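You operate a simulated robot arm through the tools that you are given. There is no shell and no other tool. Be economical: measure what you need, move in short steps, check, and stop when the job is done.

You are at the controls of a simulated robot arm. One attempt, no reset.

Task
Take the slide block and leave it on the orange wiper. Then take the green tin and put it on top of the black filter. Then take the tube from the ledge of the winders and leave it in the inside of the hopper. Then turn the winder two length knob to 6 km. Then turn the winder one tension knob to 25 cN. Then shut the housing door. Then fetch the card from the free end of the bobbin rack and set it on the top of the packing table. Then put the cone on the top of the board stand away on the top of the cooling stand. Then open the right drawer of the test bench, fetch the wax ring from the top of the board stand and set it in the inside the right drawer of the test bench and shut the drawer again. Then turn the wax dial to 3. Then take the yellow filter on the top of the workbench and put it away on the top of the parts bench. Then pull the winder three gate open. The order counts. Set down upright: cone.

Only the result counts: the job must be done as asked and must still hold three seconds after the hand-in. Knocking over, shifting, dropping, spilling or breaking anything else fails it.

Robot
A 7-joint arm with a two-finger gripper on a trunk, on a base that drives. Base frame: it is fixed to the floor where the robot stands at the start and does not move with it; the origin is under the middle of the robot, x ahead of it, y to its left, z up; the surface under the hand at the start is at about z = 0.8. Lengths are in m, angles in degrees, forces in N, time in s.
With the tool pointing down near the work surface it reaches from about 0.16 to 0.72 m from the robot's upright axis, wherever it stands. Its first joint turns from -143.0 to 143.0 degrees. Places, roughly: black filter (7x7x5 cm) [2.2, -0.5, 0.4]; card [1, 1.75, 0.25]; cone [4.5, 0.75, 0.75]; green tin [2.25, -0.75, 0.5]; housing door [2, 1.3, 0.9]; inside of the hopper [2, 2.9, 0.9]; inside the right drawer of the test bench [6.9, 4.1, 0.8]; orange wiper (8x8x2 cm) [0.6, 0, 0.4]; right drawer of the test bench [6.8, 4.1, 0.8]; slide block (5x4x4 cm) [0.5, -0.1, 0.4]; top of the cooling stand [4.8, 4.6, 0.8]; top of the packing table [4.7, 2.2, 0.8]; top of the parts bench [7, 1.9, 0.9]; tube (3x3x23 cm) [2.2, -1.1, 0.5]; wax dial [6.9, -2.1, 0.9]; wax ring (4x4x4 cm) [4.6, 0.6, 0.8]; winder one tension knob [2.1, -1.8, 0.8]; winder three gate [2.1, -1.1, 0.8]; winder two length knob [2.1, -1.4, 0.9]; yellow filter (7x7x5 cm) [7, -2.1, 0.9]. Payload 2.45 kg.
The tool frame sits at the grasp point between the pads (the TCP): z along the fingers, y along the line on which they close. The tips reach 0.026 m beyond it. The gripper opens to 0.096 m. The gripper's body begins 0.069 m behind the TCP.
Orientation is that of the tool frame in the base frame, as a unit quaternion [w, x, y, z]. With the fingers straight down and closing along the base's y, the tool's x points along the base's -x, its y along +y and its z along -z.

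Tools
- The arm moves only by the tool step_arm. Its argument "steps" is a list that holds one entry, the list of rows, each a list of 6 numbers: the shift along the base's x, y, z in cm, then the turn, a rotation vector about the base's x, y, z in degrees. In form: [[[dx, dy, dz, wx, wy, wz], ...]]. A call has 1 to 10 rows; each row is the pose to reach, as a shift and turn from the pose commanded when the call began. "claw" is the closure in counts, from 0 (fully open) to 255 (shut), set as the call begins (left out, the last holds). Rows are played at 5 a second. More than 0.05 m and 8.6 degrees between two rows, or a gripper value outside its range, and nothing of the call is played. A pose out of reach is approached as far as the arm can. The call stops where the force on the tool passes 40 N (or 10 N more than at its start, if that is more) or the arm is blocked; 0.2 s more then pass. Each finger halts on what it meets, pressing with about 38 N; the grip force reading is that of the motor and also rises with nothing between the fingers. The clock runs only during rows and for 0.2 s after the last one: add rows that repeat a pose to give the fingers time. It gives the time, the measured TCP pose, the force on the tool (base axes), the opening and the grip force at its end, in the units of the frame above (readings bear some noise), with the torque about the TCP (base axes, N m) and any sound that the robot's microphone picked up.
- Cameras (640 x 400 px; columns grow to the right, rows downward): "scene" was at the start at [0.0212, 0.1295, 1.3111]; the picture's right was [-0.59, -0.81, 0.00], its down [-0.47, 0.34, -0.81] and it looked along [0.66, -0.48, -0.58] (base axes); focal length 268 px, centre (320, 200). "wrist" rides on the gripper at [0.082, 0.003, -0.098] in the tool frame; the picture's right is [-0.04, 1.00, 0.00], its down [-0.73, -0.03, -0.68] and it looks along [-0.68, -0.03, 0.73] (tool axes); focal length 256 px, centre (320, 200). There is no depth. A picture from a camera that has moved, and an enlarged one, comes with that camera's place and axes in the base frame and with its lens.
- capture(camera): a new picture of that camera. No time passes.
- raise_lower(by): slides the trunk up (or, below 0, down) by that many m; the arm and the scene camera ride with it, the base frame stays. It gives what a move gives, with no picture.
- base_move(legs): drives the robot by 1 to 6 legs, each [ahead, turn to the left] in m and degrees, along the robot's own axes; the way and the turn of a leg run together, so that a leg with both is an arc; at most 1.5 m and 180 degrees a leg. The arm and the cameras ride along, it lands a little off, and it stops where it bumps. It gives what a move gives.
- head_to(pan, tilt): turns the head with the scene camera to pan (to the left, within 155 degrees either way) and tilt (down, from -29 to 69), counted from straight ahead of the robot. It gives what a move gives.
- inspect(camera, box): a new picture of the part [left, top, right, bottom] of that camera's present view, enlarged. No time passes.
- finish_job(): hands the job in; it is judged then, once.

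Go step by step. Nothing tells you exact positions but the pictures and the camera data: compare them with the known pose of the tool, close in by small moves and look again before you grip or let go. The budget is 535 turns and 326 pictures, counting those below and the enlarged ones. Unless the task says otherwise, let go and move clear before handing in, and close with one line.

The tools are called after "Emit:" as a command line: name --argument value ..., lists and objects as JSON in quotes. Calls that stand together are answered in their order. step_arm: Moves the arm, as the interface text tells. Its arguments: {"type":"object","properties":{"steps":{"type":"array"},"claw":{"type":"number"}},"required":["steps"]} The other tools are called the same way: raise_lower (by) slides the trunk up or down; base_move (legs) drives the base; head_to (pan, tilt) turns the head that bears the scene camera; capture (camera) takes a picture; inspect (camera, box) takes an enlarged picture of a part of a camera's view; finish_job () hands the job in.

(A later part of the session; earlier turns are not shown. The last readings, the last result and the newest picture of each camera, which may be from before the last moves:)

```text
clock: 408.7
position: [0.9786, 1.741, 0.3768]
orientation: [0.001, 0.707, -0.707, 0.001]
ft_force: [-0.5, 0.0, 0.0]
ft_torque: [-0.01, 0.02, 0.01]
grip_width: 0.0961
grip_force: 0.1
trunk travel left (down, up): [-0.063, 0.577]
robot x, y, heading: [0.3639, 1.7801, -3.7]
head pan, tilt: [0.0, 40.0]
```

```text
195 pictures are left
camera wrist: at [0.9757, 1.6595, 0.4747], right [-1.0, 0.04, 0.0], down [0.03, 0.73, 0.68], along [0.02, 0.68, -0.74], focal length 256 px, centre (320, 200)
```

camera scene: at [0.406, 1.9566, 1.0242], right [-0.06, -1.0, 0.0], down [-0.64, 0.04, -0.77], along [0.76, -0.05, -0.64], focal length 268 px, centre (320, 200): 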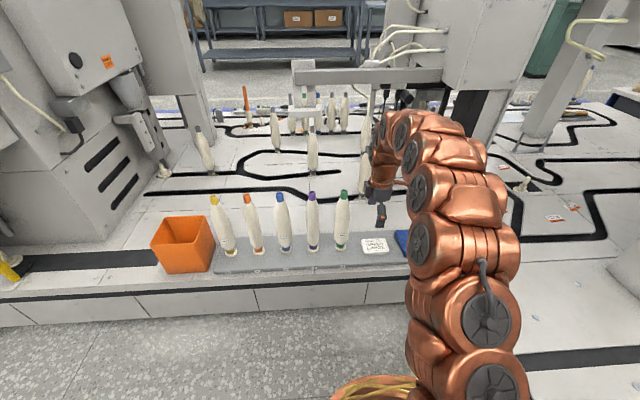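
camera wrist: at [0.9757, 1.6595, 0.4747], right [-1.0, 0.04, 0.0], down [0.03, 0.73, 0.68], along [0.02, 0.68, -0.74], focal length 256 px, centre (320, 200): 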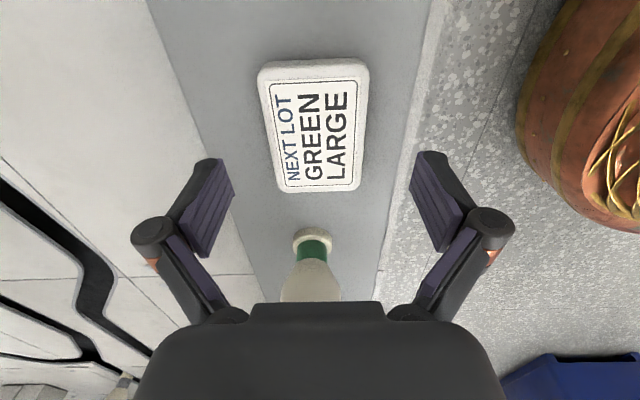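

Emit:
step_arm --steps '[[[0.2, -0.3, -2, 0, 0, 0], [0.2, -0.3, -3.8, 0, 0, 0]]]'

Emit:
step_arm --steps '[[[0, 0, 0, 0, 0, 0], [0, 0, 0, 0, 0, 0], [0, 0, 0, 0, 0, 0], [0, 0, 0, 0, 0, 0]]]' --claw 255

Emit:
capture --camera "wrist"

```text
clock: 409.3
position: [0.9808, 1.7381, 0.338]
orientation: [0.001, 0.707, -0.707, 0.0]
ft_force: [0.9, -1.4, -0.9]
ft_torque: [0.01, 0.0, 0.01]
grip_width: 0.0959
grip_force: 0.2
trunk travel left (down, up): [-0.063, 0.577]
robot x, y, heading: [0.36, 1.7761, -3.4]
head pan, tilt: [0.0, 40.0]
```

```text
clock: 410.2
position: [0.9822, 1.737, 0.343]
orientation: [-0.001, 0.708, -0.706, 0.001]
ft_force: [-10.4, 0.7, 29.7]
ft_torque: [0.13, 1.25, 0.07]
grip_width: 0.0591
grip_force: 34.4
trunk travel left (down, up): [-0.063, 0.577]
robot x, y, heading: [0.3608, 1.7777, -3.3]
head pan, tilt: [0.0, 40.0]
stopped in row 4: the force on the tool passed its limit at 42 N (the readings are from after the stop); the commanded pose is now the measured one
```

```text
194 pictures are left
camera wrist: at [0.9789, 1.6565, 0.441], right [-1.0, 0.04, 0.0], down [0.03, 0.74, 0.68], along [0.03, 0.68, -0.74], focal length 256 px, centre (320, 200)
```

wrist: 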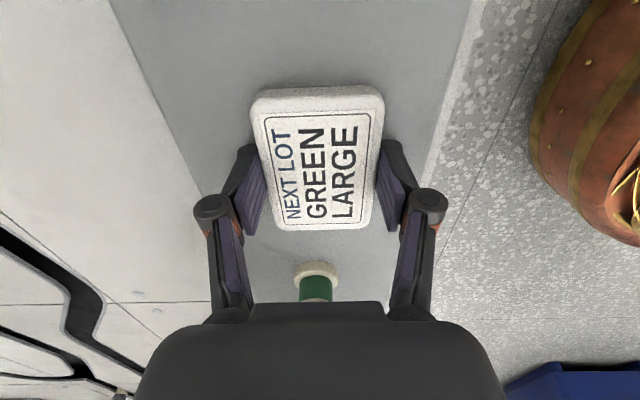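

Card gripped at 0.059. Lift it up.

Emit:
step_arm --steps '[[[0, 0, 3, 0, 0, 0], [0, 0, 7, 0, 0, 0], [-1, 0, 12, 0, 0, 0], [-2, 0, 16, 0, 0, 0]]]'

Emit:
capture --camera "wrist"

```text
refused: row 3 steps farther than a row can; nothing moved
```

```text
193 pictures are left
camera wrist: at [0.9789, 1.6565, 0.441], right [-1.0, 0.04, 0.0], down [0.03, 0.74, 0.68], along [0.03, 0.68, -0.74], focal length 256 px, centre (320, 200)
```

wrist: 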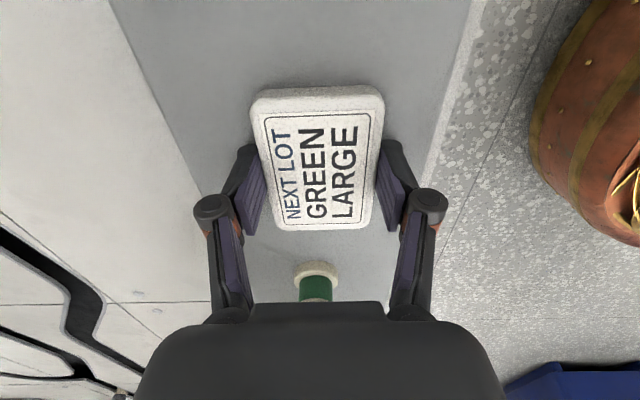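

Emit:
step_arm --steps '[[[0, 0, 3, 0, 0, 0], [0, 0, 7, 0, 0, 0], [-1, 0, 11, 0, 0, 0], [-2, 0, 15, 0, 0, 0]]]'

Emit:
capture --camera "wrist"

```text
clock: 411.2
position: [0.9609, 1.7361, 0.4899]
orientation: [0.001, 0.708, -0.707, 0.0]
ft_force: [1.0, -0.4, -0.5]
ft_torque: [-0.02, 0.03, 0.01]
grip_width: 0.0587
grip_force: 37.3
trunk travel left (down, up): [-0.063, 0.577]
robot x, y, heading: [0.3591, 1.7791, -3.5]
head pan, tilt: [0.0, 40.0]
```

```text
192 pictures are left
camera wrist: at [0.9583, 1.6546, 0.5882], right [-1.0, 0.04, 0.0], down [0.03, 0.74, 0.68], along [0.03, 0.68, -0.74], focal length 256 px, centre (320, 200)
```

wrist: 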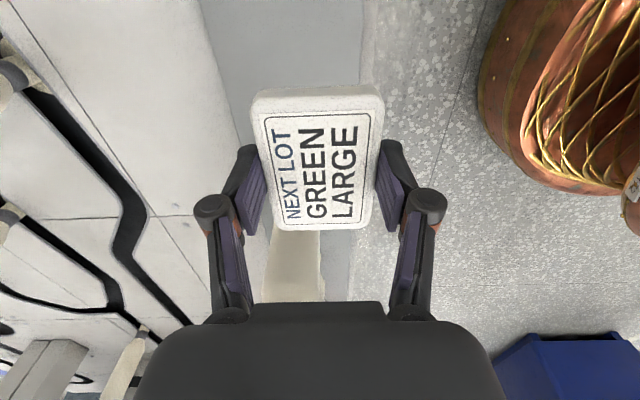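

Card in hand. Raise the trunk, back off, and look north for a shorter route.

Emit:
raise_lower --by 0.4

Emit:
base_move --legs '[[-0.8, 0]]'

Emit:
head_to --pan 75 --tilt 12

Emit:
capture --camera "scene"

```text
clock: 415.0
position: [0.9616, 1.7363, 0.8886]
orientation: [0.001, 0.708, -0.707, 0.001]
ft_force: [-0.7, 0.4, -0.2]
ft_torque: [-0.03, 0.01, 0.01]
grip_width: 0.0589
grip_force: 38.1
trunk travel left (down, up): [-0.463, 0.177]
robot x, y, heading: [0.3599, 1.7786, -3.4]
head pan, tilt: [0.0, 40.0]
```

```text
clock: 419.3
position: [0.1564, 1.7813, 0.8887]
orientation: [0.0, -0.703, 0.711, 0.0]
ft_force: [0.1, 0.1, -1.0]
ft_torque: [0.0, 0.0, -0.01]
grip_width: 0.0589
grip_force: 38.2
trunk travel left (down, up): [-0.463, 0.177]
robot x, y, heading: [-0.4463, 1.8276, -4.1]
head pan, tilt: [0.0, 40.0]
```

```text
clock: 420.8
position: [0.1561, 1.7815, 0.8899]
orientation: [-0.001, -0.704, 0.71, -0.001]
ft_force: [-0.6, -0.2, -0.3]
ft_torque: [-0.03, -0.01, -0.01]
grip_width: 0.059
grip_force: 37.7
trunk travel left (down, up): [-0.463, 0.177]
robot x, y, heading: [-0.4434, 1.8311, -4.0]
head pan, tilt: [75.0, 12.0]
```

```text
191 pictures are left
camera scene: at [-0.4512, 2.1043, 1.4686], right [0.94, -0.33, 0.0], down [-0.07, -0.2, -0.98], along [0.32, 0.92, -0.21], focal length 268 px, centre (320, 200)
```

scene: 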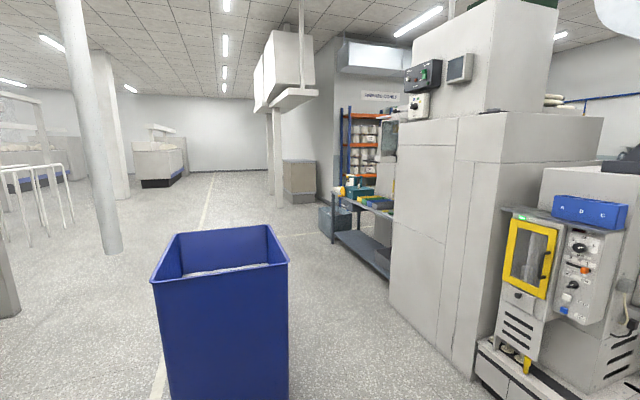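

I'll take the known southern route back to the east side.

Emit:
base_move --legs '[[0, -86], [1.5, 0], [1.2, 0], [0, 24], [1.5, 0]]'

Emit:
base_move --legs '[[0.1, 0], [0, 16], [1.4, 0], [0, 46]]'

```text
clock: 445.6
position: [0.1321, -2.7828, 0.8905]
orientation: [0.0, -0.214, 0.977, 0.0]
ft_force: [0.5, 0.2, -0.9]
ft_torque: [0.02, 0.0, 0.0]
grip_width: 0.0588
grip_force: 38.3
trunk travel left (down, up): [-0.463, 0.177]
robot x, y, heading: [-0.0819, -2.2199, -68.8]
head pan, tilt: [75.0, 12.0]
```

```text
clock: 456.5
position: [1.4436, -3.4981, 0.888]
orientation: [-0.001, -0.698, 0.717, 0.0]
ft_force: [-0.4, 0.5, -0.6]
ft_torque: [-0.02, 0.03, -0.01]
grip_width: 0.0589
grip_force: 38.1
trunk travel left (down, up): [-0.463, 0.177]
robot x, y, heading: [0.8412, -3.4355, -5.2]
head pan, tilt: [75.0, 12.0]
```

Emit:
base_move --legs '[[0, 2.5], [1.5, 0], [0.6, 0], [0, 77], [1.5, 0]]'

Emit:
base_move --legs '[[0, 14], [1.5, 0], [1.5, 0], [0.6, 0]]'

Emit:
head_to --pan -70 --tilt 20

Emit:
capture --camera "scene"

```text
clock: 477.8
position: [3.5897, -1.5442, 0.8896]
orientation: [0.0, 0.992, -0.13, 0.002]
ft_force: [-0.4, -0.7, 0.7]
ft_torque: [0.02, 0.02, 0.01]
grip_width: 0.0588
grip_force: 37.7
trunk travel left (down, up): [-0.463, 0.177]
robot x, y, heading: [3.3956, -2.1157, 71.7]
head pan, tilt: [75.0, 12.0]
```

```text
clock: 496.2
position: [3.538, 2.1045, 0.8895]
orientation: [0.0, 0.999, 0.033, 0.001]
ft_force: [0.0, -0.2, 0.4]
ft_torque: [0.0, -0.01, -0.04]
grip_width: 0.0587
grip_force: 38.1
trunk travel left (down, up): [-0.463, 0.177]
robot x, y, heading: [3.5351, 1.4976, 90.2]
head pan, tilt: [75.0, 12.0]
```

```text
clock: 498.5
position: [3.5375, 2.1044, 0.8902]
orientation: [0.0, 0.999, 0.033, 0.001]
ft_force: [-0.2, -0.5, -0.6]
ft_torque: [-0.01, 0.01, 0.0]
grip_width: 0.0589
grip_force: 37.9
trunk travel left (down, up): [-0.463, 0.177]
robot x, y, heading: [3.5375, 1.5028, 90.3]
head pan, tilt: [-70.0, 20.0]
```

```text
190 pictures are left
camera scene: at [3.4408, 1.4824, 1.4557], right [0.35, -0.94, 0.0], down [-0.32, -0.12, -0.94], along [0.88, 0.33, -0.34], focal length 268 px, centre (320, 200)
```

scene: 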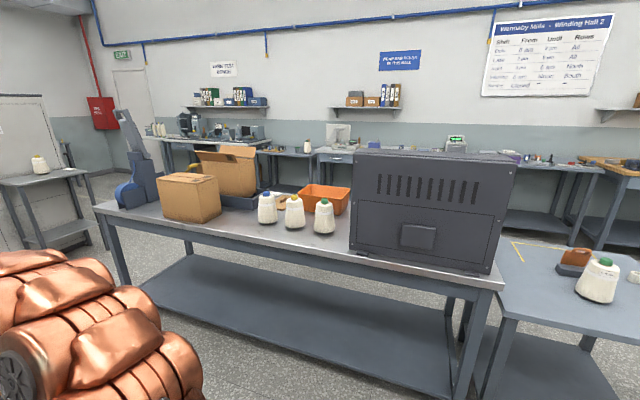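

The packing table is ahead to the right: free spot near [4.58,2.45,0.8] between the cardboard box and the cones. Drive there.

Emit:
base_move --legs '[[0.93, 0], [0, -90], [0.4, 0]]'

Emit:
head_to --pan 0 --tilt 35

Emit:
capture --camera "scene"

Emit:
capture --camera "wrist"

```text
clock: 509.3
position: [4.5053, 2.4698, 0.8891]
orientation: [0.009, 0.738, -0.675, -0.003]
ft_force: [-4.0, -2.3, 1.4]
ft_torque: [0.03, 0.0, 0.13]
grip_width: 0.059
grip_force: 38.0
trunk travel left (down, up): [-0.463, 0.177]
robot x, y, heading: [3.909, 2.4638, 1.0]
head pan, tilt: [-70.0, 20.0]
stopped in leg 3: the force on the tool passed its limit at 53 N (the readings are from after the stop); the commanded pose is now the measured one
```

```text
clock: 510.7
position: [4.5063, 2.4704, 0.8897]
orientation: [0.009, 0.738, -0.675, -0.005]
ft_force: [-10.5, -4.1, 1.6]
ft_torque: [0.0, 0.11, 0.36]
grip_width: 0.059
grip_force: 38.6
trunk travel left (down, up): [-0.463, 0.177]
robot x, y, heading: [3.91, 2.4614, 1.4]
head pan, tilt: [0.0, 35.0]
```

```text
189 pictures are left
camera scene: at [3.9429, 2.6452, 1.4319], right [0.02, -1.0, 0.0], down [-0.57, -0.01, -0.82], along [0.82, 0.02, -0.57], focal length 268 px, centre (320, 200)
```

scene: 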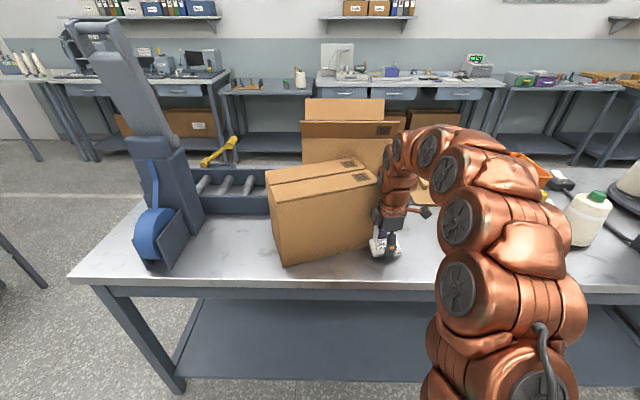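

```text
188 pictures are left
camera wrist: at [4.5128, 2.39, 0.9868], right [-1.0, -0.05, 0.02], down [-0.02, 0.74, 0.67], along [-0.05, 0.67, -0.74], focal length 256 px, centre (320, 200)
```

wrist: 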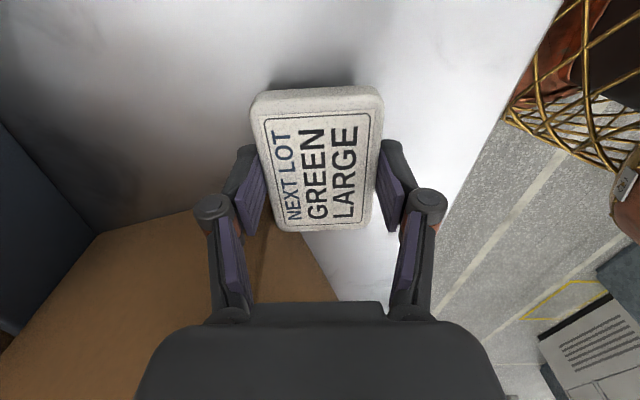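

The hand touched the cardboard box corner; I back off at once and recheck the box.

Emit:
base_move --legs '[[-0.2, 0]]'

Emit:
step_arm --steps '[[[0, -3, 3, 0, 0, 0], [0, -7, 5, 0, 0, 0], [0, -11, 5, 0, 0, 0], [0, -14, 5, 0, 0, 0]]]'

Emit:
capture --camera "scene"

Emit:
capture --camera "wrist"

```text
clock: 512.3
position: [4.3033, 2.4634, 0.8872]
orientation: [0.008, 0.737, -0.676, -0.004]
ft_force: [-0.8, -0.1, 0.2]
ft_torque: [-0.01, -0.02, 0.04]
grip_width: 0.0589
grip_force: 37.8
trunk travel left (down, up): [-0.463, 0.177]
robot x, y, heading: [3.7092, 2.4592, 1.3]
head pan, tilt: [0.0, 35.0]
```

```text
clock: 513.3
position: [4.305, 2.3263, 0.9386]
orientation: [0.008, 0.737, -0.676, -0.005]
ft_force: [0.3, -0.1, 0.1]
ft_torque: [-0.02, -0.02, -0.01]
grip_width: 0.0589
grip_force: 37.5
trunk travel left (down, up): [-0.463, 0.177]
robot x, y, heading: [3.709, 2.4581, 1.1]
head pan, tilt: [0.0, 35.0]
```

```text
187 pictures are left
camera scene: at [3.7407, 2.6413, 1.4318], right [0.02, -1.0, 0.0], down [-0.57, -0.01, -0.82], along [0.82, 0.02, -0.57], focal length 268 px, centre (320, 200)
```

scene: 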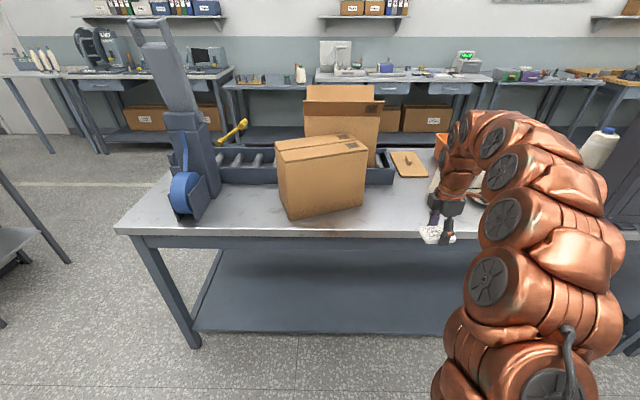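

```text
186 pictures are left
camera wrist: at [4.3116, 2.245, 1.0363], right [-1.0, -0.05, 0.02], down [-0.02, 0.74, 0.67], along [-0.04, 0.67, -0.74], focal length 256 px, centre (320, 200)
```

wrist: 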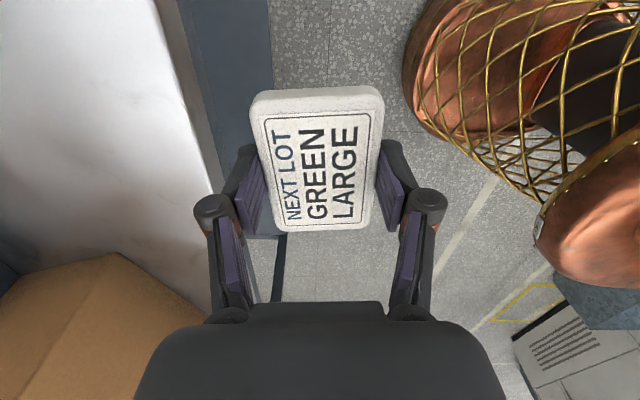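

Box appears about where it was. Now drive 0.2 m: the card goes to the free front strip at ≈[4.50,2.33].

Emit:
base_move --legs '[[0.2, 0]]'

Emit:
capture --camera "wrist"

Emit:
capture --camera "scene"

```text
clock: 514.9
position: [4.5106, 2.3279, 0.9372]
orientation: [0.009, 0.735, -0.678, -0.004]
ft_force: [0.5, -0.2, -0.6]
ft_torque: [-0.02, 0.0, 0.01]
grip_width: 0.0589
grip_force: 38.2
trunk travel left (down, up): [-0.463, 0.177]
robot x, y, heading: [3.9154, 2.4607, 1.0]
head pan, tilt: [0.0, 35.0]
```

```text
185 pictures are left
camera wrist: at [4.5168, 2.2476, 1.0357], right [-1.0, -0.04, 0.02], down [-0.02, 0.74, 0.67], along [-0.04, 0.67, -0.74], focal length 256 px, centre (320, 200)
```

wrist: 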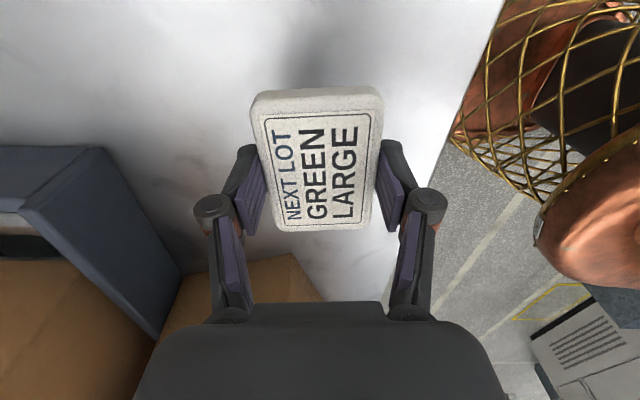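

```text
184 pictures are left
camera scene: at [3.947, 2.6449, 1.4318], right [0.02, -1.0, 0.0], down [-0.57, -0.01, -0.82], along [0.82, 0.01, -0.57], focal length 268 px, centre (320, 200)
```

scene: 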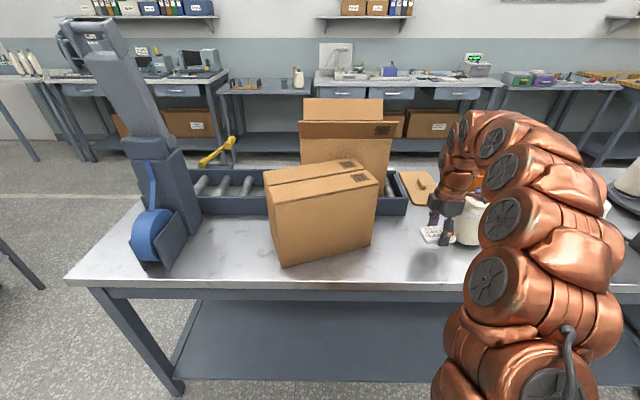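

Clear below. Lower the card.

Emit:
step_arm --steps '[[[0, 0, -4, 0, 0, 0], [0, 0, -8, 0, 0, 0], [0, 0, -9, 0, 0, 0]]]'

Emit:
step_arm --steps '[[[0, 0, -0.3, 0, 0, 0], [0, 0, -0.6, 0, 0, 0], [0, 0, -0.9, 0, 0, 0], [0, 0, -1.2, 0, 0, 0]]]'

Emit:
capture --camera "wrist"

```text
clock: 515.5
position: [4.5125, 2.3255, 0.8738]
orientation: [0.006, 0.737, -0.676, 0.0]
ft_force: [-12.4, 1.4, 24.6]
ft_torque: [0.33, -0.57, 0.22]
grip_width: 0.0593
grip_force: 38.4
trunk travel left (down, up): [-0.463, 0.177]
robot x, y, heading: [3.9107, 2.4635, 1.0]
head pan, tilt: [0.0, 35.0]
stopped in row 2: the force on the tool passed its limit at 104 N (the readings are from after the stop); the commanded pose is now the measured one
```

```text
clock: 515.9
position: [4.5121, 2.326, 0.8722]
orientation: [0.005, 0.736, -0.677, 0.001]
ft_force: [-12.7, 0.8, 27.2]
ft_torque: [0.42, -0.6, 0.23]
grip_width: 0.0591
grip_force: 38.0
trunk travel left (down, up): [-0.463, 0.177]
robot x, y, heading: [3.9151, 2.4621, 1.1]
head pan, tilt: [0.0, 35.0]
stopped in row 1: the force on the tool passed its limit at 45 N (the readings are from after the stop); the commanded pose is now the measured one
```

```text
183 pictures are left
camera wrist: at [4.5176, 2.2456, 0.9718], right [-1.0, -0.05, 0.01], down [-0.03, 0.74, 0.67], along [-0.04, 0.67, -0.74], focal length 256 px, centre (320, 200)
```

wrist: 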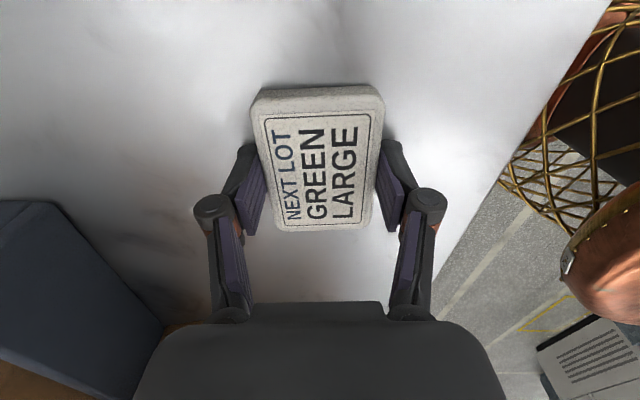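

The tabletop is at ≈0.835; card is down. Release and lift.

Emit:
step_arm --steps '[[[0, 0, 0.2, 0, 0, 0], [0, 0, 0.2, 0, 0, 0], [0, 0, 0.2, 0, 0, 0]]]' --claw 45

Emit:
step_arm --steps '[[[0, 0, 3, 0, 0, 0], [0, 0, 7, 0, 0, 0], [0, 0, 11, 0, 0, 0], [0, 0, 14, 0, 0, 0]]]'

Emit:
capture --camera "wrist"

```text
clock: 516.7
position: [4.5136, 2.3261, 0.8723]
orientation: [0.006, 0.736, -0.677, 0.001]
ft_force: [-0.2, -0.1, 0.7]
ft_torque: [0.02, -0.02, -0.02]
grip_width: 0.0789
grip_force: 0.0
trunk travel left (down, up): [-0.463, 0.177]
robot x, y, heading: [3.9126, 2.4638, 0.8]
head pan, tilt: [0.0, 35.0]
```

```text
clock: 517.7
position: [4.5153, 2.3242, 1.0123]
orientation: [0.005, 0.736, -0.677, 0.001]
ft_force: [0.1, 0.2, 0.0]
ft_torque: [-0.02, 0.03, 0.01]
grip_width: 0.0793
grip_force: 0.0
trunk travel left (down, up): [-0.463, 0.177]
robot x, y, heading: [3.9097, 2.4654, 0.8]
head pan, tilt: [0.0, 35.0]
```

```text
182 pictures are left
camera wrist: at [4.5183, 2.2442, 1.1102], right [-1.0, -0.04, 0.01], down [-0.03, 0.74, 0.67], along [-0.04, 0.67, -0.74], focal length 256 px, centre (320, 200)
```

wrist: 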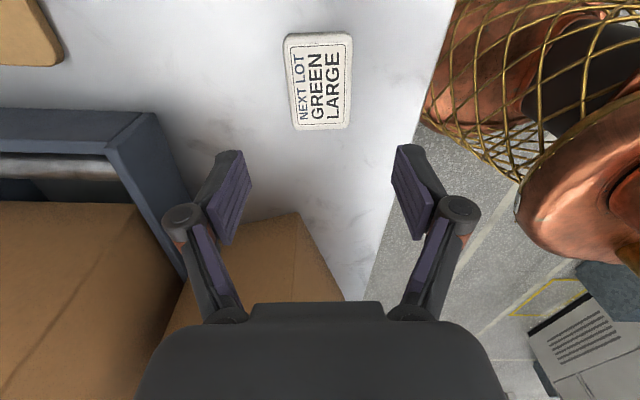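

Card rests on the packing table. Back off, restore the wrist, and drive to the board stand.

Emit:
base_move --legs '[[-0.35, 0]]'

Emit:
step_arm --steps '[[[0, 0, 0, 0, 0, -8.5], [0, 0, 0, 0, 0, -17], [0, 0, 0, 0, 0, -25.5], [0, 0, 0, 0, 0, -34], [0, 0, 0, 0, 0, -42.5], [0, 0, 0, 0, 0, -51], [0, 0, 0, 0, 0, -59.5], [0, 0, 0, 0, 0, -68], [0, 0, 0, 0, 0, -76.5], [0, 0, 0, 0, 0, -85]]]' --claw 0

Emit:
base_move --legs '[[0, -90], [1.5, 0], [0.2, 0]]'

Emit:
head_to --pan 80 --tilt 25

Emit:
capture --camera "scene"

```text
clock: 520.0
position: [4.1622, 2.3214, 1.0107]
orientation: [0.007, 0.739, -0.674, 0.001]
ft_force: [-0.5, 0.4, 0.3]
ft_torque: [0.0, 0.0, 0.03]
grip_width: 0.0788
grip_force: 0.0
trunk travel left (down, up): [-0.463, 0.177]
robot x, y, heading: [3.5597, 2.452, 1.5]
head pan, tilt: [0.0, 35.0]
```

```text
clock: 522.1
position: [4.162, 2.3213, 1.0102]
orientation: [-0.005, -0.087, 0.996, 0.004]
ft_force: [-0.1, -0.5, -1.2]
ft_torque: [0.0, -0.01, 0.0]
grip_width: 0.096
grip_force: 0.1
trunk travel left (down, up): [-0.463, 0.177]
robot x, y, heading: [3.5573, 2.4512, 1.7]
head pan, tilt: [0.0, 35.0]
```

```text
clock: 534.5
position: [3.3683, 0.2001, 1.0114]
orientation: [-0.001, 0.658, 0.753, 0.005]
ft_force: [0.3, 0.3, 0.4]
ft_torque: [-0.02, -0.03, -0.02]
grip_width: 0.0958
grip_force: 0.0
trunk travel left (down, up): [-0.463, 0.177]
robot x, y, heading: [3.53, 0.7952, -91.1]
head pan, tilt: [0.0, 35.0]
```

```text
clock: 536.0
position: [3.3693, 0.2001, 1.0109]
orientation: [0.0, 0.659, 0.752, 0.006]
ft_force: [0.3, 0.3, -0.1]
ft_torque: [0.02, 0.0, 0.0]
grip_width: 0.0961
grip_force: 0.0
trunk travel left (down, up): [-0.463, 0.177]
robot x, y, heading: [3.5314, 0.798, -91.2]
head pan, tilt: [80.0, 25.0]
```

```text
181 pictures are left
camera scene: at [3.8039, 0.8236, 1.4476], right [-0.19, -0.98, 0.0], down [-0.41, 0.08, -0.91], along [0.89, -0.18, -0.42], focal length 268 px, centre (320, 200)
```

scene: 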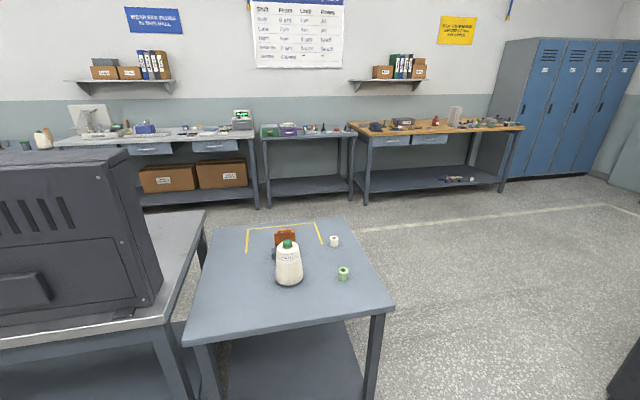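

Emit:
inspect --camera "scene" --box '[220, 210, 380, 310]'

```text
4.00 times, centred on (300, 260) of scene
camera zoom: at [3.8039, 0.8236, 1.4476], right [-0.19, -0.98, 0.0], down [-0.41, 0.08, -0.91], along [0.89, -0.18, -0.42], focal length 1073 px, centre (400, -40)
```

zoom: 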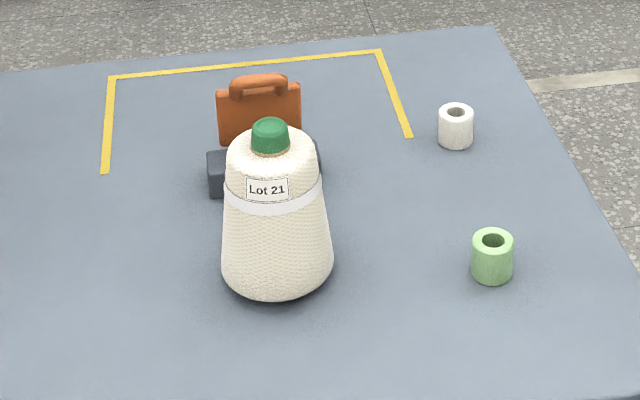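

The board stand carries the cone (Lot 21, green nose), a tag holder, a white and a green ring. First face it and measure more exactly.

Emit:
base_move --legs '[[0, 91], [0.2, 0]]'

Emit:
step_arm --steps '[[[0, 2, 3, 0, 0, -4], [0, 5, 6, 0, 0, -8], [0, 8, 9, 0, 0, -8], [0, 11, 12, 0, 0, -8], [0, 14, 14, 0, 0, -8]]]'

Emit:
head_to --pan 0 --tilt 35

Emit:
capture --camera "scene"

Emit:
capture --camera "wrist"

```text
clock: 541.6
position: [4.3399, 0.6714, 1.0113]
orientation: [-0.005, -0.092, 0.996, 0.004]
ft_force: [-0.5, -0.2, -0.1]
ft_torque: [-0.01, -0.01, 0.01]
grip_width: 0.0959
grip_force: 0.1
trunk travel left (down, up): [-0.463, 0.177]
robot x, y, heading: [3.7382, 0.803, 2.0]
head pan, tilt: [80.0, 25.0]
```

```text
clock: 542.8
position: [4.3163, 0.8063, 1.1103]
orientation: [-0.006, -0.022, 1.0, 0.004]
ft_force: [1.1, -0.8, 0.5]
ft_torque: [0.06, 0.06, 0.06]
grip_width: 0.096
grip_force: 0.0
out of reach, approached as far as the arm can: row 3, 4, 5
trunk travel left (down, up): [-0.463, 0.177]
robot x, y, heading: [3.736, 0.8055, 1.7]
head pan, tilt: [80.0, 25.0]
```

```text
clock: 544.3
position: [4.3157, 0.8075, 1.1097]
orientation: [-0.004, -0.023, 1.0, 0.004]
ft_force: [1.6, 0.3, 0.2]
ft_torque: [-0.02, 0.02, 0.03]
grip_width: 0.0961
grip_force: 0.1
trunk travel left (down, up): [-0.463, 0.177]
robot x, y, heading: [3.7376, 0.8016, 1.9]
head pan, tilt: [0.0, 35.0]
```

```text
179 pictures are left
camera scene: at [3.7691, 0.9847, 1.4318], right [0.03, -1.0, 0.0], down [-0.57, -0.02, -0.82], along [0.82, 0.03, -0.57], focal length 268 px, centre (320, 200)
```

scene: 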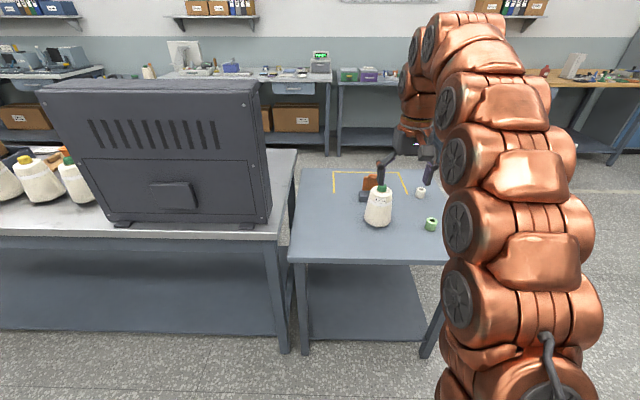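

```text
178 pictures are left
camera wrist: at [4.2362, 0.8059, 1.2086], right [0.0, 1.0, 0.01], down [0.74, 0.0, 0.67], along [0.67, 0.01, -0.74], focal length 256 px, centre (320, 200)
```

wrist: 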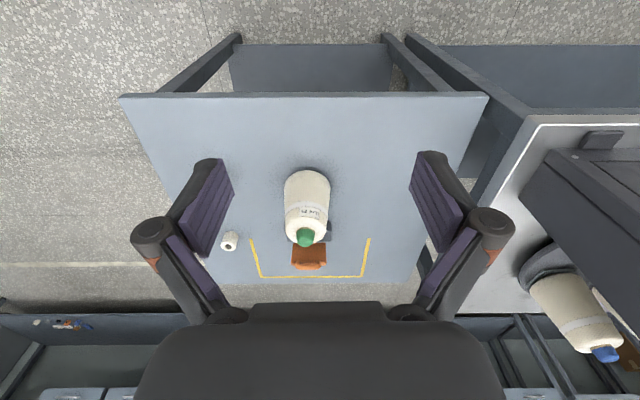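

Cone nose top is at [4.595,0.783,0.916]. Drive 0.22 m closer and align above it.

Emit:
base_move --legs '[[0.22, 0]]'

Emit:
capture --camera "wrist"

Emit:
capture --camera "scene"

```text
clock: 546.0
position: [4.5307, 0.815, 1.1102]
orientation: [-0.005, -0.022, 1.0, 0.003]
ft_force: [0.6, 0.1, 0.2]
ft_torque: [0.02, 0.01, 0.05]
grip_width: 0.0961
grip_force: 0.0
trunk travel left (down, up): [-0.463, 0.177]
robot x, y, heading: [3.9505, 0.8062, 1.6]
head pan, tilt: [0.0, 35.0]
```

```text
177 pictures are left
camera wrist: at [4.4505, 0.8129, 1.2089], right [0.0, 1.0, 0.01], down [0.74, 0.0, 0.67], along [0.67, 0.01, -0.74], focal length 256 px, centre (320, 200)
```

wrist: 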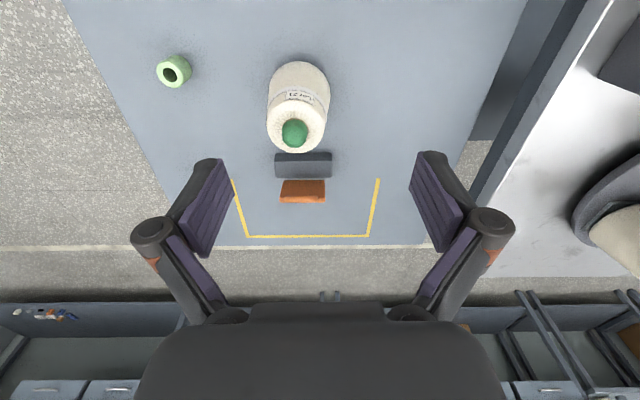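

```text
176 pictures are left
camera scene: at [3.9836, 0.9912, 1.4318], right [0.03, -1.0, 0.0], down [-0.57, -0.02, -0.82], along [0.82, 0.03, -0.57], focal length 268 px, centre (320, 200)
```

scene: 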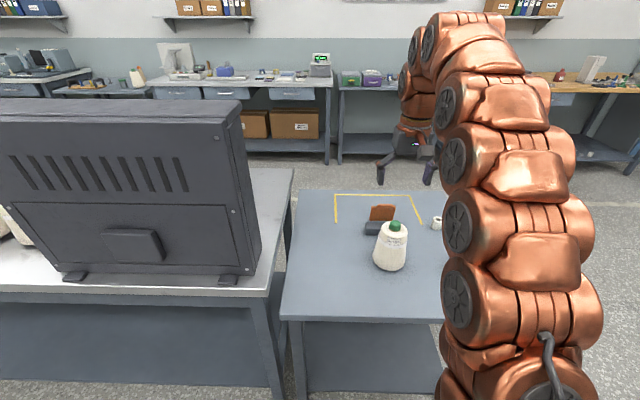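

Emit:
step_arm --steps '[[[3.5, -1.5, -2, 0, 0, 0], [7.4, -3.1, -4, 0, 0, 0], [7.4, -3.1, -8, 0, 0, 0], [7.4, -3.1, -12, 0, 0, 0]]]'

Emit:
capture --camera "wrist"

```text
clock: 547.0
position: [4.603, 0.7824, 0.9939]
orientation: [-0.005, -0.022, 1.0, 0.004]
ft_force: [-0.6, 0.3, 0.5]
ft_torque: [0.02, -0.04, 0.0]
grip_width: 0.0958
grip_force: 0.0
out of reach, approached as far as the arm can: row 2
trunk travel left (down, up): [-0.463, 0.177]
robot x, y, heading: [3.9532, 0.8077, 1.8]
head pan, tilt: [0.0, 35.0]
```

```text
175 pictures are left
camera wrist: at [4.5225, 0.7819, 1.0917], right [0.0, 1.0, 0.01], down [0.74, 0.0, 0.67], along [0.67, 0.01, -0.74], focal length 256 px, centre (320, 200)
```

wrist: 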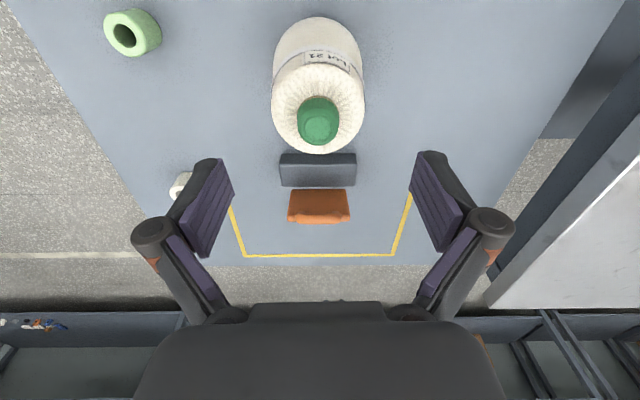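

Emit:
step_arm --steps '[[[0.5, 0, -4, 0, 0, 0], [0.5, 0, -7.9, 0, 0, 0]]]'

Emit:
step_arm --steps '[[[0, 0, 0, 0, 0, 0], [0, 0, 0, 0, 0, 0], [0, 0, 0, 0, 0, 0], [0, 0, 0, 0, 0, 0], [0, 0, 0, 0, 0, 0]]]' --claw 255

Emit:
capture --camera "wrist"

```text
clock: 547.6
position: [4.6082, 0.7813, 0.9118]
orientation: [-0.003, -0.022, 1.0, 0.004]
ft_force: [0.3, -0.1, 0.1]
ft_torque: [-0.01, -0.05, -0.03]
grip_width: 0.0959
grip_force: 0.1
trunk travel left (down, up): [-0.463, 0.177]
robot x, y, heading: [3.9511, 0.8112, 1.7]
head pan, tilt: [0.0, 35.0]
```

```text
clock: 548.8
position: [4.608, 0.7813, 0.9146]
orientation: [-0.001, -0.022, 1.0, 0.005]
ft_force: [2.1, 1.5, 39.4]
ft_torque: [0.08, -0.16, -0.07]
grip_width: 0.0343
grip_force: 38.3
trunk travel left (down, up): [-0.463, 0.177]
robot x, y, heading: [3.9535, 0.8079, 1.8]
head pan, tilt: [0.0, 35.0]
```

```text
174 pictures are left
camera wrist: at [4.5276, 0.7806, 1.0123], right [-0.01, 1.0, 0.01], down [0.74, 0.0, 0.68], along [0.68, 0.01, -0.74], focal length 256 px, centre (320, 200)
```

wrist: 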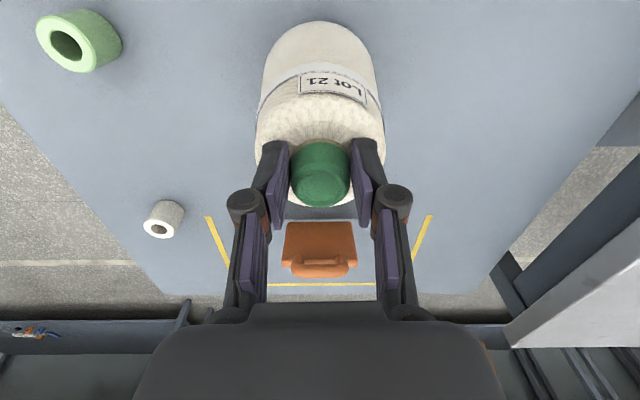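

Nose gripped. Lift.

Emit:
step_arm --steps '[[[0, 0, 3, 0, 0, 0], [0, 0, 6, 0, 0, 0], [0, 0, 10, 0, 0, 0], [-1, 0, 14, 0, 0, 0]]]'

Emit:
capture --camera "wrist"

Emit:
capture --camera "scene"

```text
clock: 549.8
position: [4.6005, 0.7827, 1.0487]
orientation: [-0.004, -0.022, 1.0, 0.004]
ft_force: [0.0, -0.9, -3.2]
ft_torque: [0.0, 0.01, -0.02]
grip_width: 0.0338
grip_force: 37.7
trunk travel left (down, up): [-0.463, 0.177]
robot x, y, heading: [3.9473, 0.8132, 1.5]
head pan, tilt: [0.0, 35.0]
```

```text
173 pictures are left
camera wrist: at [4.52, 0.7812, 1.148], right [0.0, 1.0, 0.01], down [0.74, 0.0, 0.67], along [0.67, 0.01, -0.74], focal length 256 px, centre (320, 200)
```

wrist: 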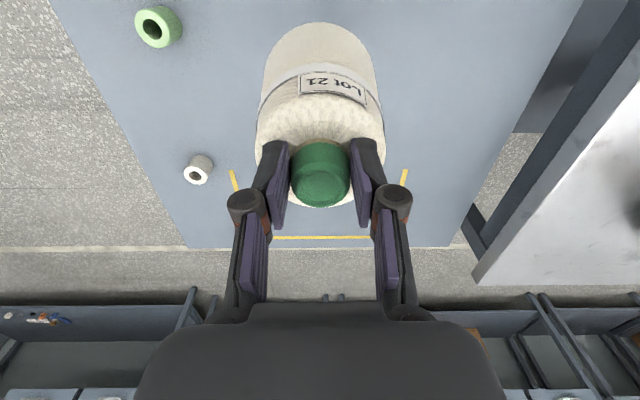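

```text
172 pictures are left
camera scene: at [3.9841, 0.9912, 1.4318], right [0.03, -1.0, 0.0], down [-0.57, -0.02, -0.82], along [0.82, 0.03, -0.57], focal length 268 px, centre (320, 200)
```

scene: 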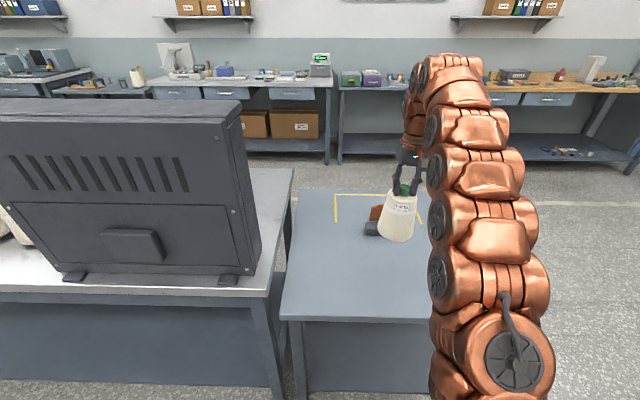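

Cone held upright. Drive north to the cooling stand.

Emit:
base_move --legs '[[-0.55, 0], [0, 90], [1.5, 0], [1.5, 0], [0.75, 0]]'

Emit:
head_to --pan -70 --tilt 25

Emit:
capture --camera "scene"

```text
clock: 574.7
position: [3.1482, 5.2251, 1.0482]
orientation: [0.006, 0.736, -0.677, 0.001]
ft_force: [-0.3, -0.7, -3.3]
ft_torque: [-0.05, 0.02, -0.03]
grip_width: 0.0339
grip_force: 37.6
trunk travel left (down, up): [-0.463, 0.177]
robot x, y, heading: [3.1453, 4.576, 93.9]
head pan, tilt: [0.0, 35.0]
```

```text
clock: 576.1
position: [3.1465, 5.2249, 1.0489]
orientation: [0.006, 0.736, -0.677, 0.001]
ft_force: [-0.6, 0.3, -2.9]
ft_torque: [-0.02, 0.0, -0.03]
grip_width: 0.0338
grip_force: 37.9
trunk travel left (down, up): [-0.463, 0.177]
robot x, y, heading: [3.1413, 4.5735, 93.9]
head pan, tilt: [-70.0, 25.0]
```

```text
171 pictures are left
camera scene: at [3.0508, 4.5498, 1.4476], right [0.41, -0.91, 0.0], down [-0.39, -0.17, -0.91], along [0.83, 0.37, -0.42], focal length 268 px, centre (320, 200)
```

scene: 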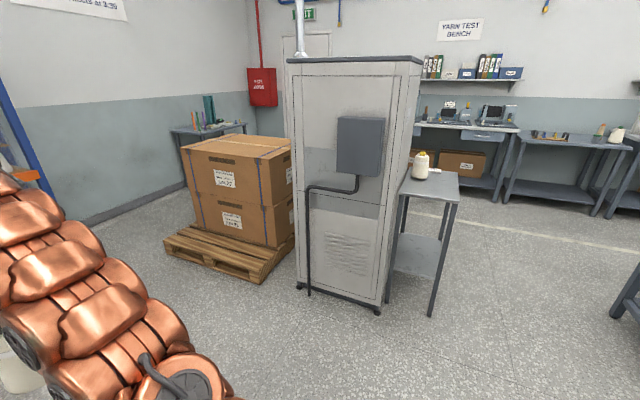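

The cooling stand is the small table (x 4.6–5.15, y 4.4–4.75) with another cone at the back. I face it.

Emit:
base_move --legs '[[0, -105], [0.5, 0], [0, 11]]'

Emit:
head_to --pan 0 --tilt 30

Emit:
capture --camera "scene"

Emit:
capture --camera "wrist"

```text
clock: 584.0
position: [4.2944, 4.5212, 1.0477]
orientation: [-0.004, -0.046, 0.999, 0.003]
ft_force: [0.3, 0.1, -3.0]
ft_torque: [0.01, 0.02, -0.02]
grip_width: 0.0336
grip_force: 38.0
trunk travel left (down, up): [-0.463, 0.177]
robot x, y, heading: [3.6391, 4.5151, 4.6]
head pan, tilt: [-70.0, 25.0]
```

```text
clock: 585.4
position: [4.2948, 4.5216, 1.0496]
orientation: [-0.005, -0.046, 0.999, 0.004]
ft_force: [0.3, 0.1, -3.7]
ft_torque: [-0.03, 0.01, 0.02]
grip_width: 0.0337
grip_force: 37.9
trunk travel left (down, up): [-0.463, 0.177]
robot x, y, heading: [3.644, 4.5169, 4.6]
head pan, tilt: [0.0, 30.0]
```

```text
170 pictures are left
camera scene: at [3.6713, 4.7013, 1.4396], right [0.08, -1.0, 0.0], down [-0.5, -0.04, -0.87], along [0.86, 0.07, -0.5], focal length 268 px, centre (320, 200)
```

scene: 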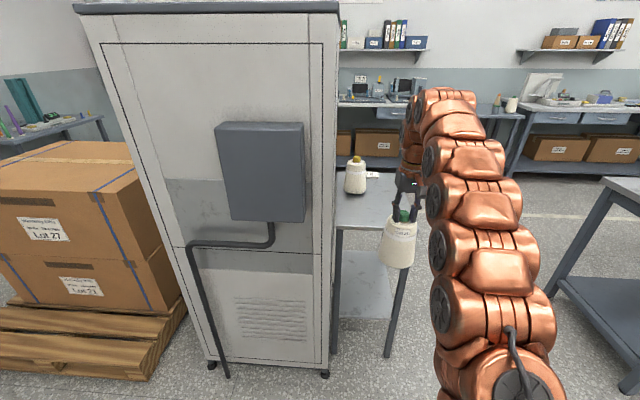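

```text
169 pictures are left
camera wrist: at [4.2145, 4.5172, 1.1478], right [-0.05, 1.0, 0.01], down [0.74, 0.03, 0.67], along [0.67, 0.04, -0.74], focal length 256 px, centre (320, 200)
```

wrist: 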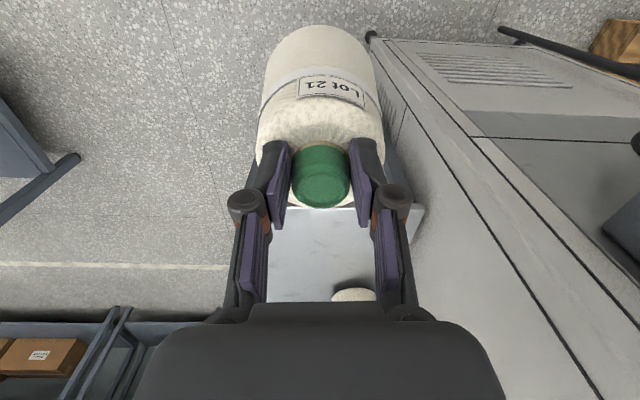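

Drive 0.33 m in, cone will be above the front of the stand.

Emit:
base_move --legs '[[0.34, -3]]'

Emit:
capture --camera "scene"

Emit:
capture --camera "wrist"

```text
clock: 587.6
position: [4.6301, 4.5042, 1.0504]
orientation: [-0.005, -0.02, 1.0, 0.004]
ft_force: [-0.5, -0.7, -2.8]
ft_torque: [-0.03, 0.01, 0.0]
grip_width: 0.0334
grip_force: 37.9
trunk travel left (down, up): [-0.463, 0.177]
robot x, y, heading: [3.9847, 4.54, 1.5]
head pan, tilt: [0.0, 30.0]
```

```text
168 pictures are left
camera scene: at [4.0172, 4.7174, 1.4396], right [0.03, -1.0, 0.0], down [-0.5, -0.01, -0.87], along [0.87, 0.02, -0.5], focal length 268 px, centre (320, 200)
```

scene: 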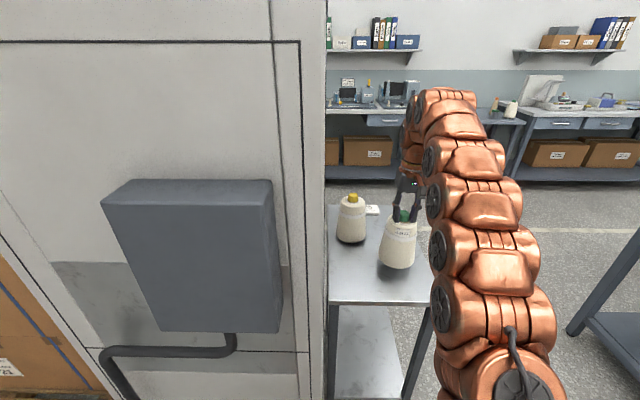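

```text
167 pictures are left
camera wrist: at [4.5496, 4.5041, 1.1478], right [0.0, 1.0, 0.01], down [0.74, -0.01, 0.67], along [0.67, 0.01, -0.74], focal length 256 px, centre (320, 200)
```

wrist: 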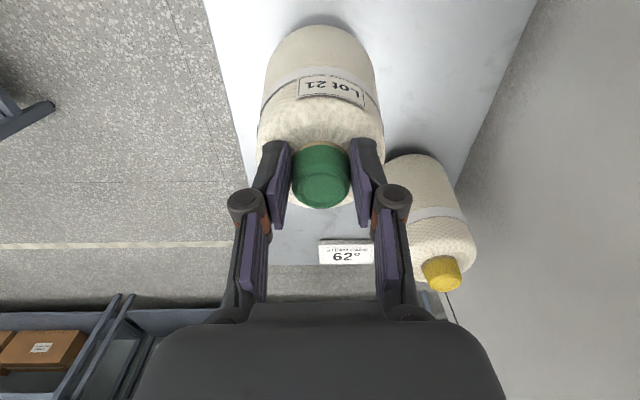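

The spot below is clear. Lower gently.

Emit:
step_arm --steps '[[[0, 0, -4, 0, 0, 0], [0, 0, -7, 0, 0, 0]]]'

Emit:
step_arm --steps '[[[0, 0, -0.5, 0, 0, 0], [0, 0, -1.0, 0, 0, 0], [0, 0, -1.5, 0, 0, 0], [0, 0, -2, 0, 0, 0], [0, 0, -2.5, 0, 0, 0], [0, 0, -3, 0, 0, 0]]]'

Emit:
inspect --camera "scene" --box '[320, 160, 480, 310]'

```text
clock: 588.1
position: [4.6313, 4.5039, 1.0237]
orientation: [0.002, -0.02, 1.0, 0.004]
ft_force: [-3.2, 0.9, 16.1]
ft_torque: [-0.38, 0.33, -0.03]
grip_width: 0.034
grip_force: 37.9
trunk travel left (down, up): [-0.463, 0.177]
robot x, y, heading: [3.9799, 4.5329, 1.4]
head pan, tilt: [0.0, 30.0]
stopped in row 2: the force on the tool passed its limit at 56 N (the readings are from after the stop); the commanded pose is now the measured one
```

```text
clock: 588.5
position: [4.6306, 4.5047, 1.0245]
orientation: [0.005, -0.02, 1.0, 0.003]
ft_force: [-7.3, 2.5, 24.1]
ft_torque: [-0.37, 1.34, -0.19]
grip_width: 0.0338
grip_force: 38.3
trunk travel left (down, up): [-0.463, 0.177]
robot x, y, heading: [3.9852, 4.5379, 1.5]
head pan, tilt: [0.0, 30.0]
stopped in row 1: the force on the tool passed its limit at 46 N (the readings are from after the stop); the commanded pose is now the measured one
```

```text
2.67 times, centred on (400, 235) of scene
camera zoom: at [4.0154, 4.7177, 1.4397], right [0.03, -1.0, 0.0], down [-0.5, -0.01, -0.87], along [0.87, 0.02, -0.5], focal length 716 px, centre (107, 107)
```

zoom: 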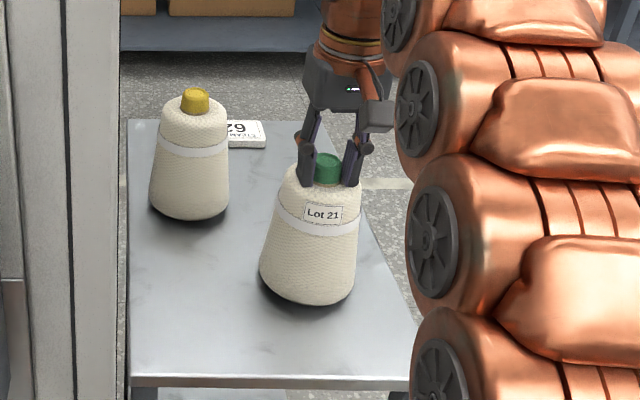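

The cone's base is on the stand. Release slowly and lift off.

Emit:
step_arm --steps '[[[0, 0, 0.2, 0, 0, 0], [0, 0, 0.2, 0, 0, 0], [0, 0, 0.2, 0, 0, 0]]]'

Emit:
step_arm --steps '[[[0, 0, 0, 0, 0, 0], [0, 0, 0, 0, 0, 0], [0, 0, 0, 0, 0, 0], [0, 0, 0, 0, 0, 0], [0, 0, 0, 0, 0, 0]]]' --claw 60

Emit:
inspect --camera "scene" --box '[320, 160, 480, 310]'

```text
clock: 589.2
position: [4.6316, 4.5052, 1.024]
orientation: [0.004, -0.019, 1.0, 0.003]
ft_force: [-4.5, 1.0, 7.9]
ft_torque: [-0.2, 0.72, -0.12]
grip_width: 0.034
grip_force: 38.0
trunk travel left (down, up): [-0.463, 0.177]
robot x, y, heading: [3.9806, 4.538, 1.7]
head pan, tilt: [0.0, 30.0]
```

```text
clock: 590.5
position: [4.6334, 4.5042, 1.0229]
orientation: [0.004, -0.019, 1.0, 0.004]
ft_force: [0.0, 1.0, -0.9]
ft_torque: [0.03, -0.03, 0.02]
grip_width: 0.0736
grip_force: 0.1
trunk travel left (down, up): [-0.463, 0.177]
robot x, y, heading: [3.9829, 4.5347, 1.4]
head pan, tilt: [0.0, 30.0]
```

```text
2.67 times, centred on (400, 235) of scene
camera zoom: at [4.0171, 4.7174, 1.4396], right [0.03, -1.0, 0.0], down [-0.5, -0.01, -0.87], along [0.87, 0.02, -0.5], focal length 716 px, centre (107, 107)
```

zoom: 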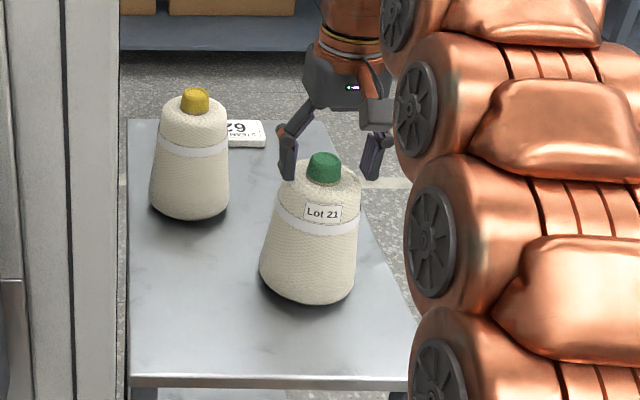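

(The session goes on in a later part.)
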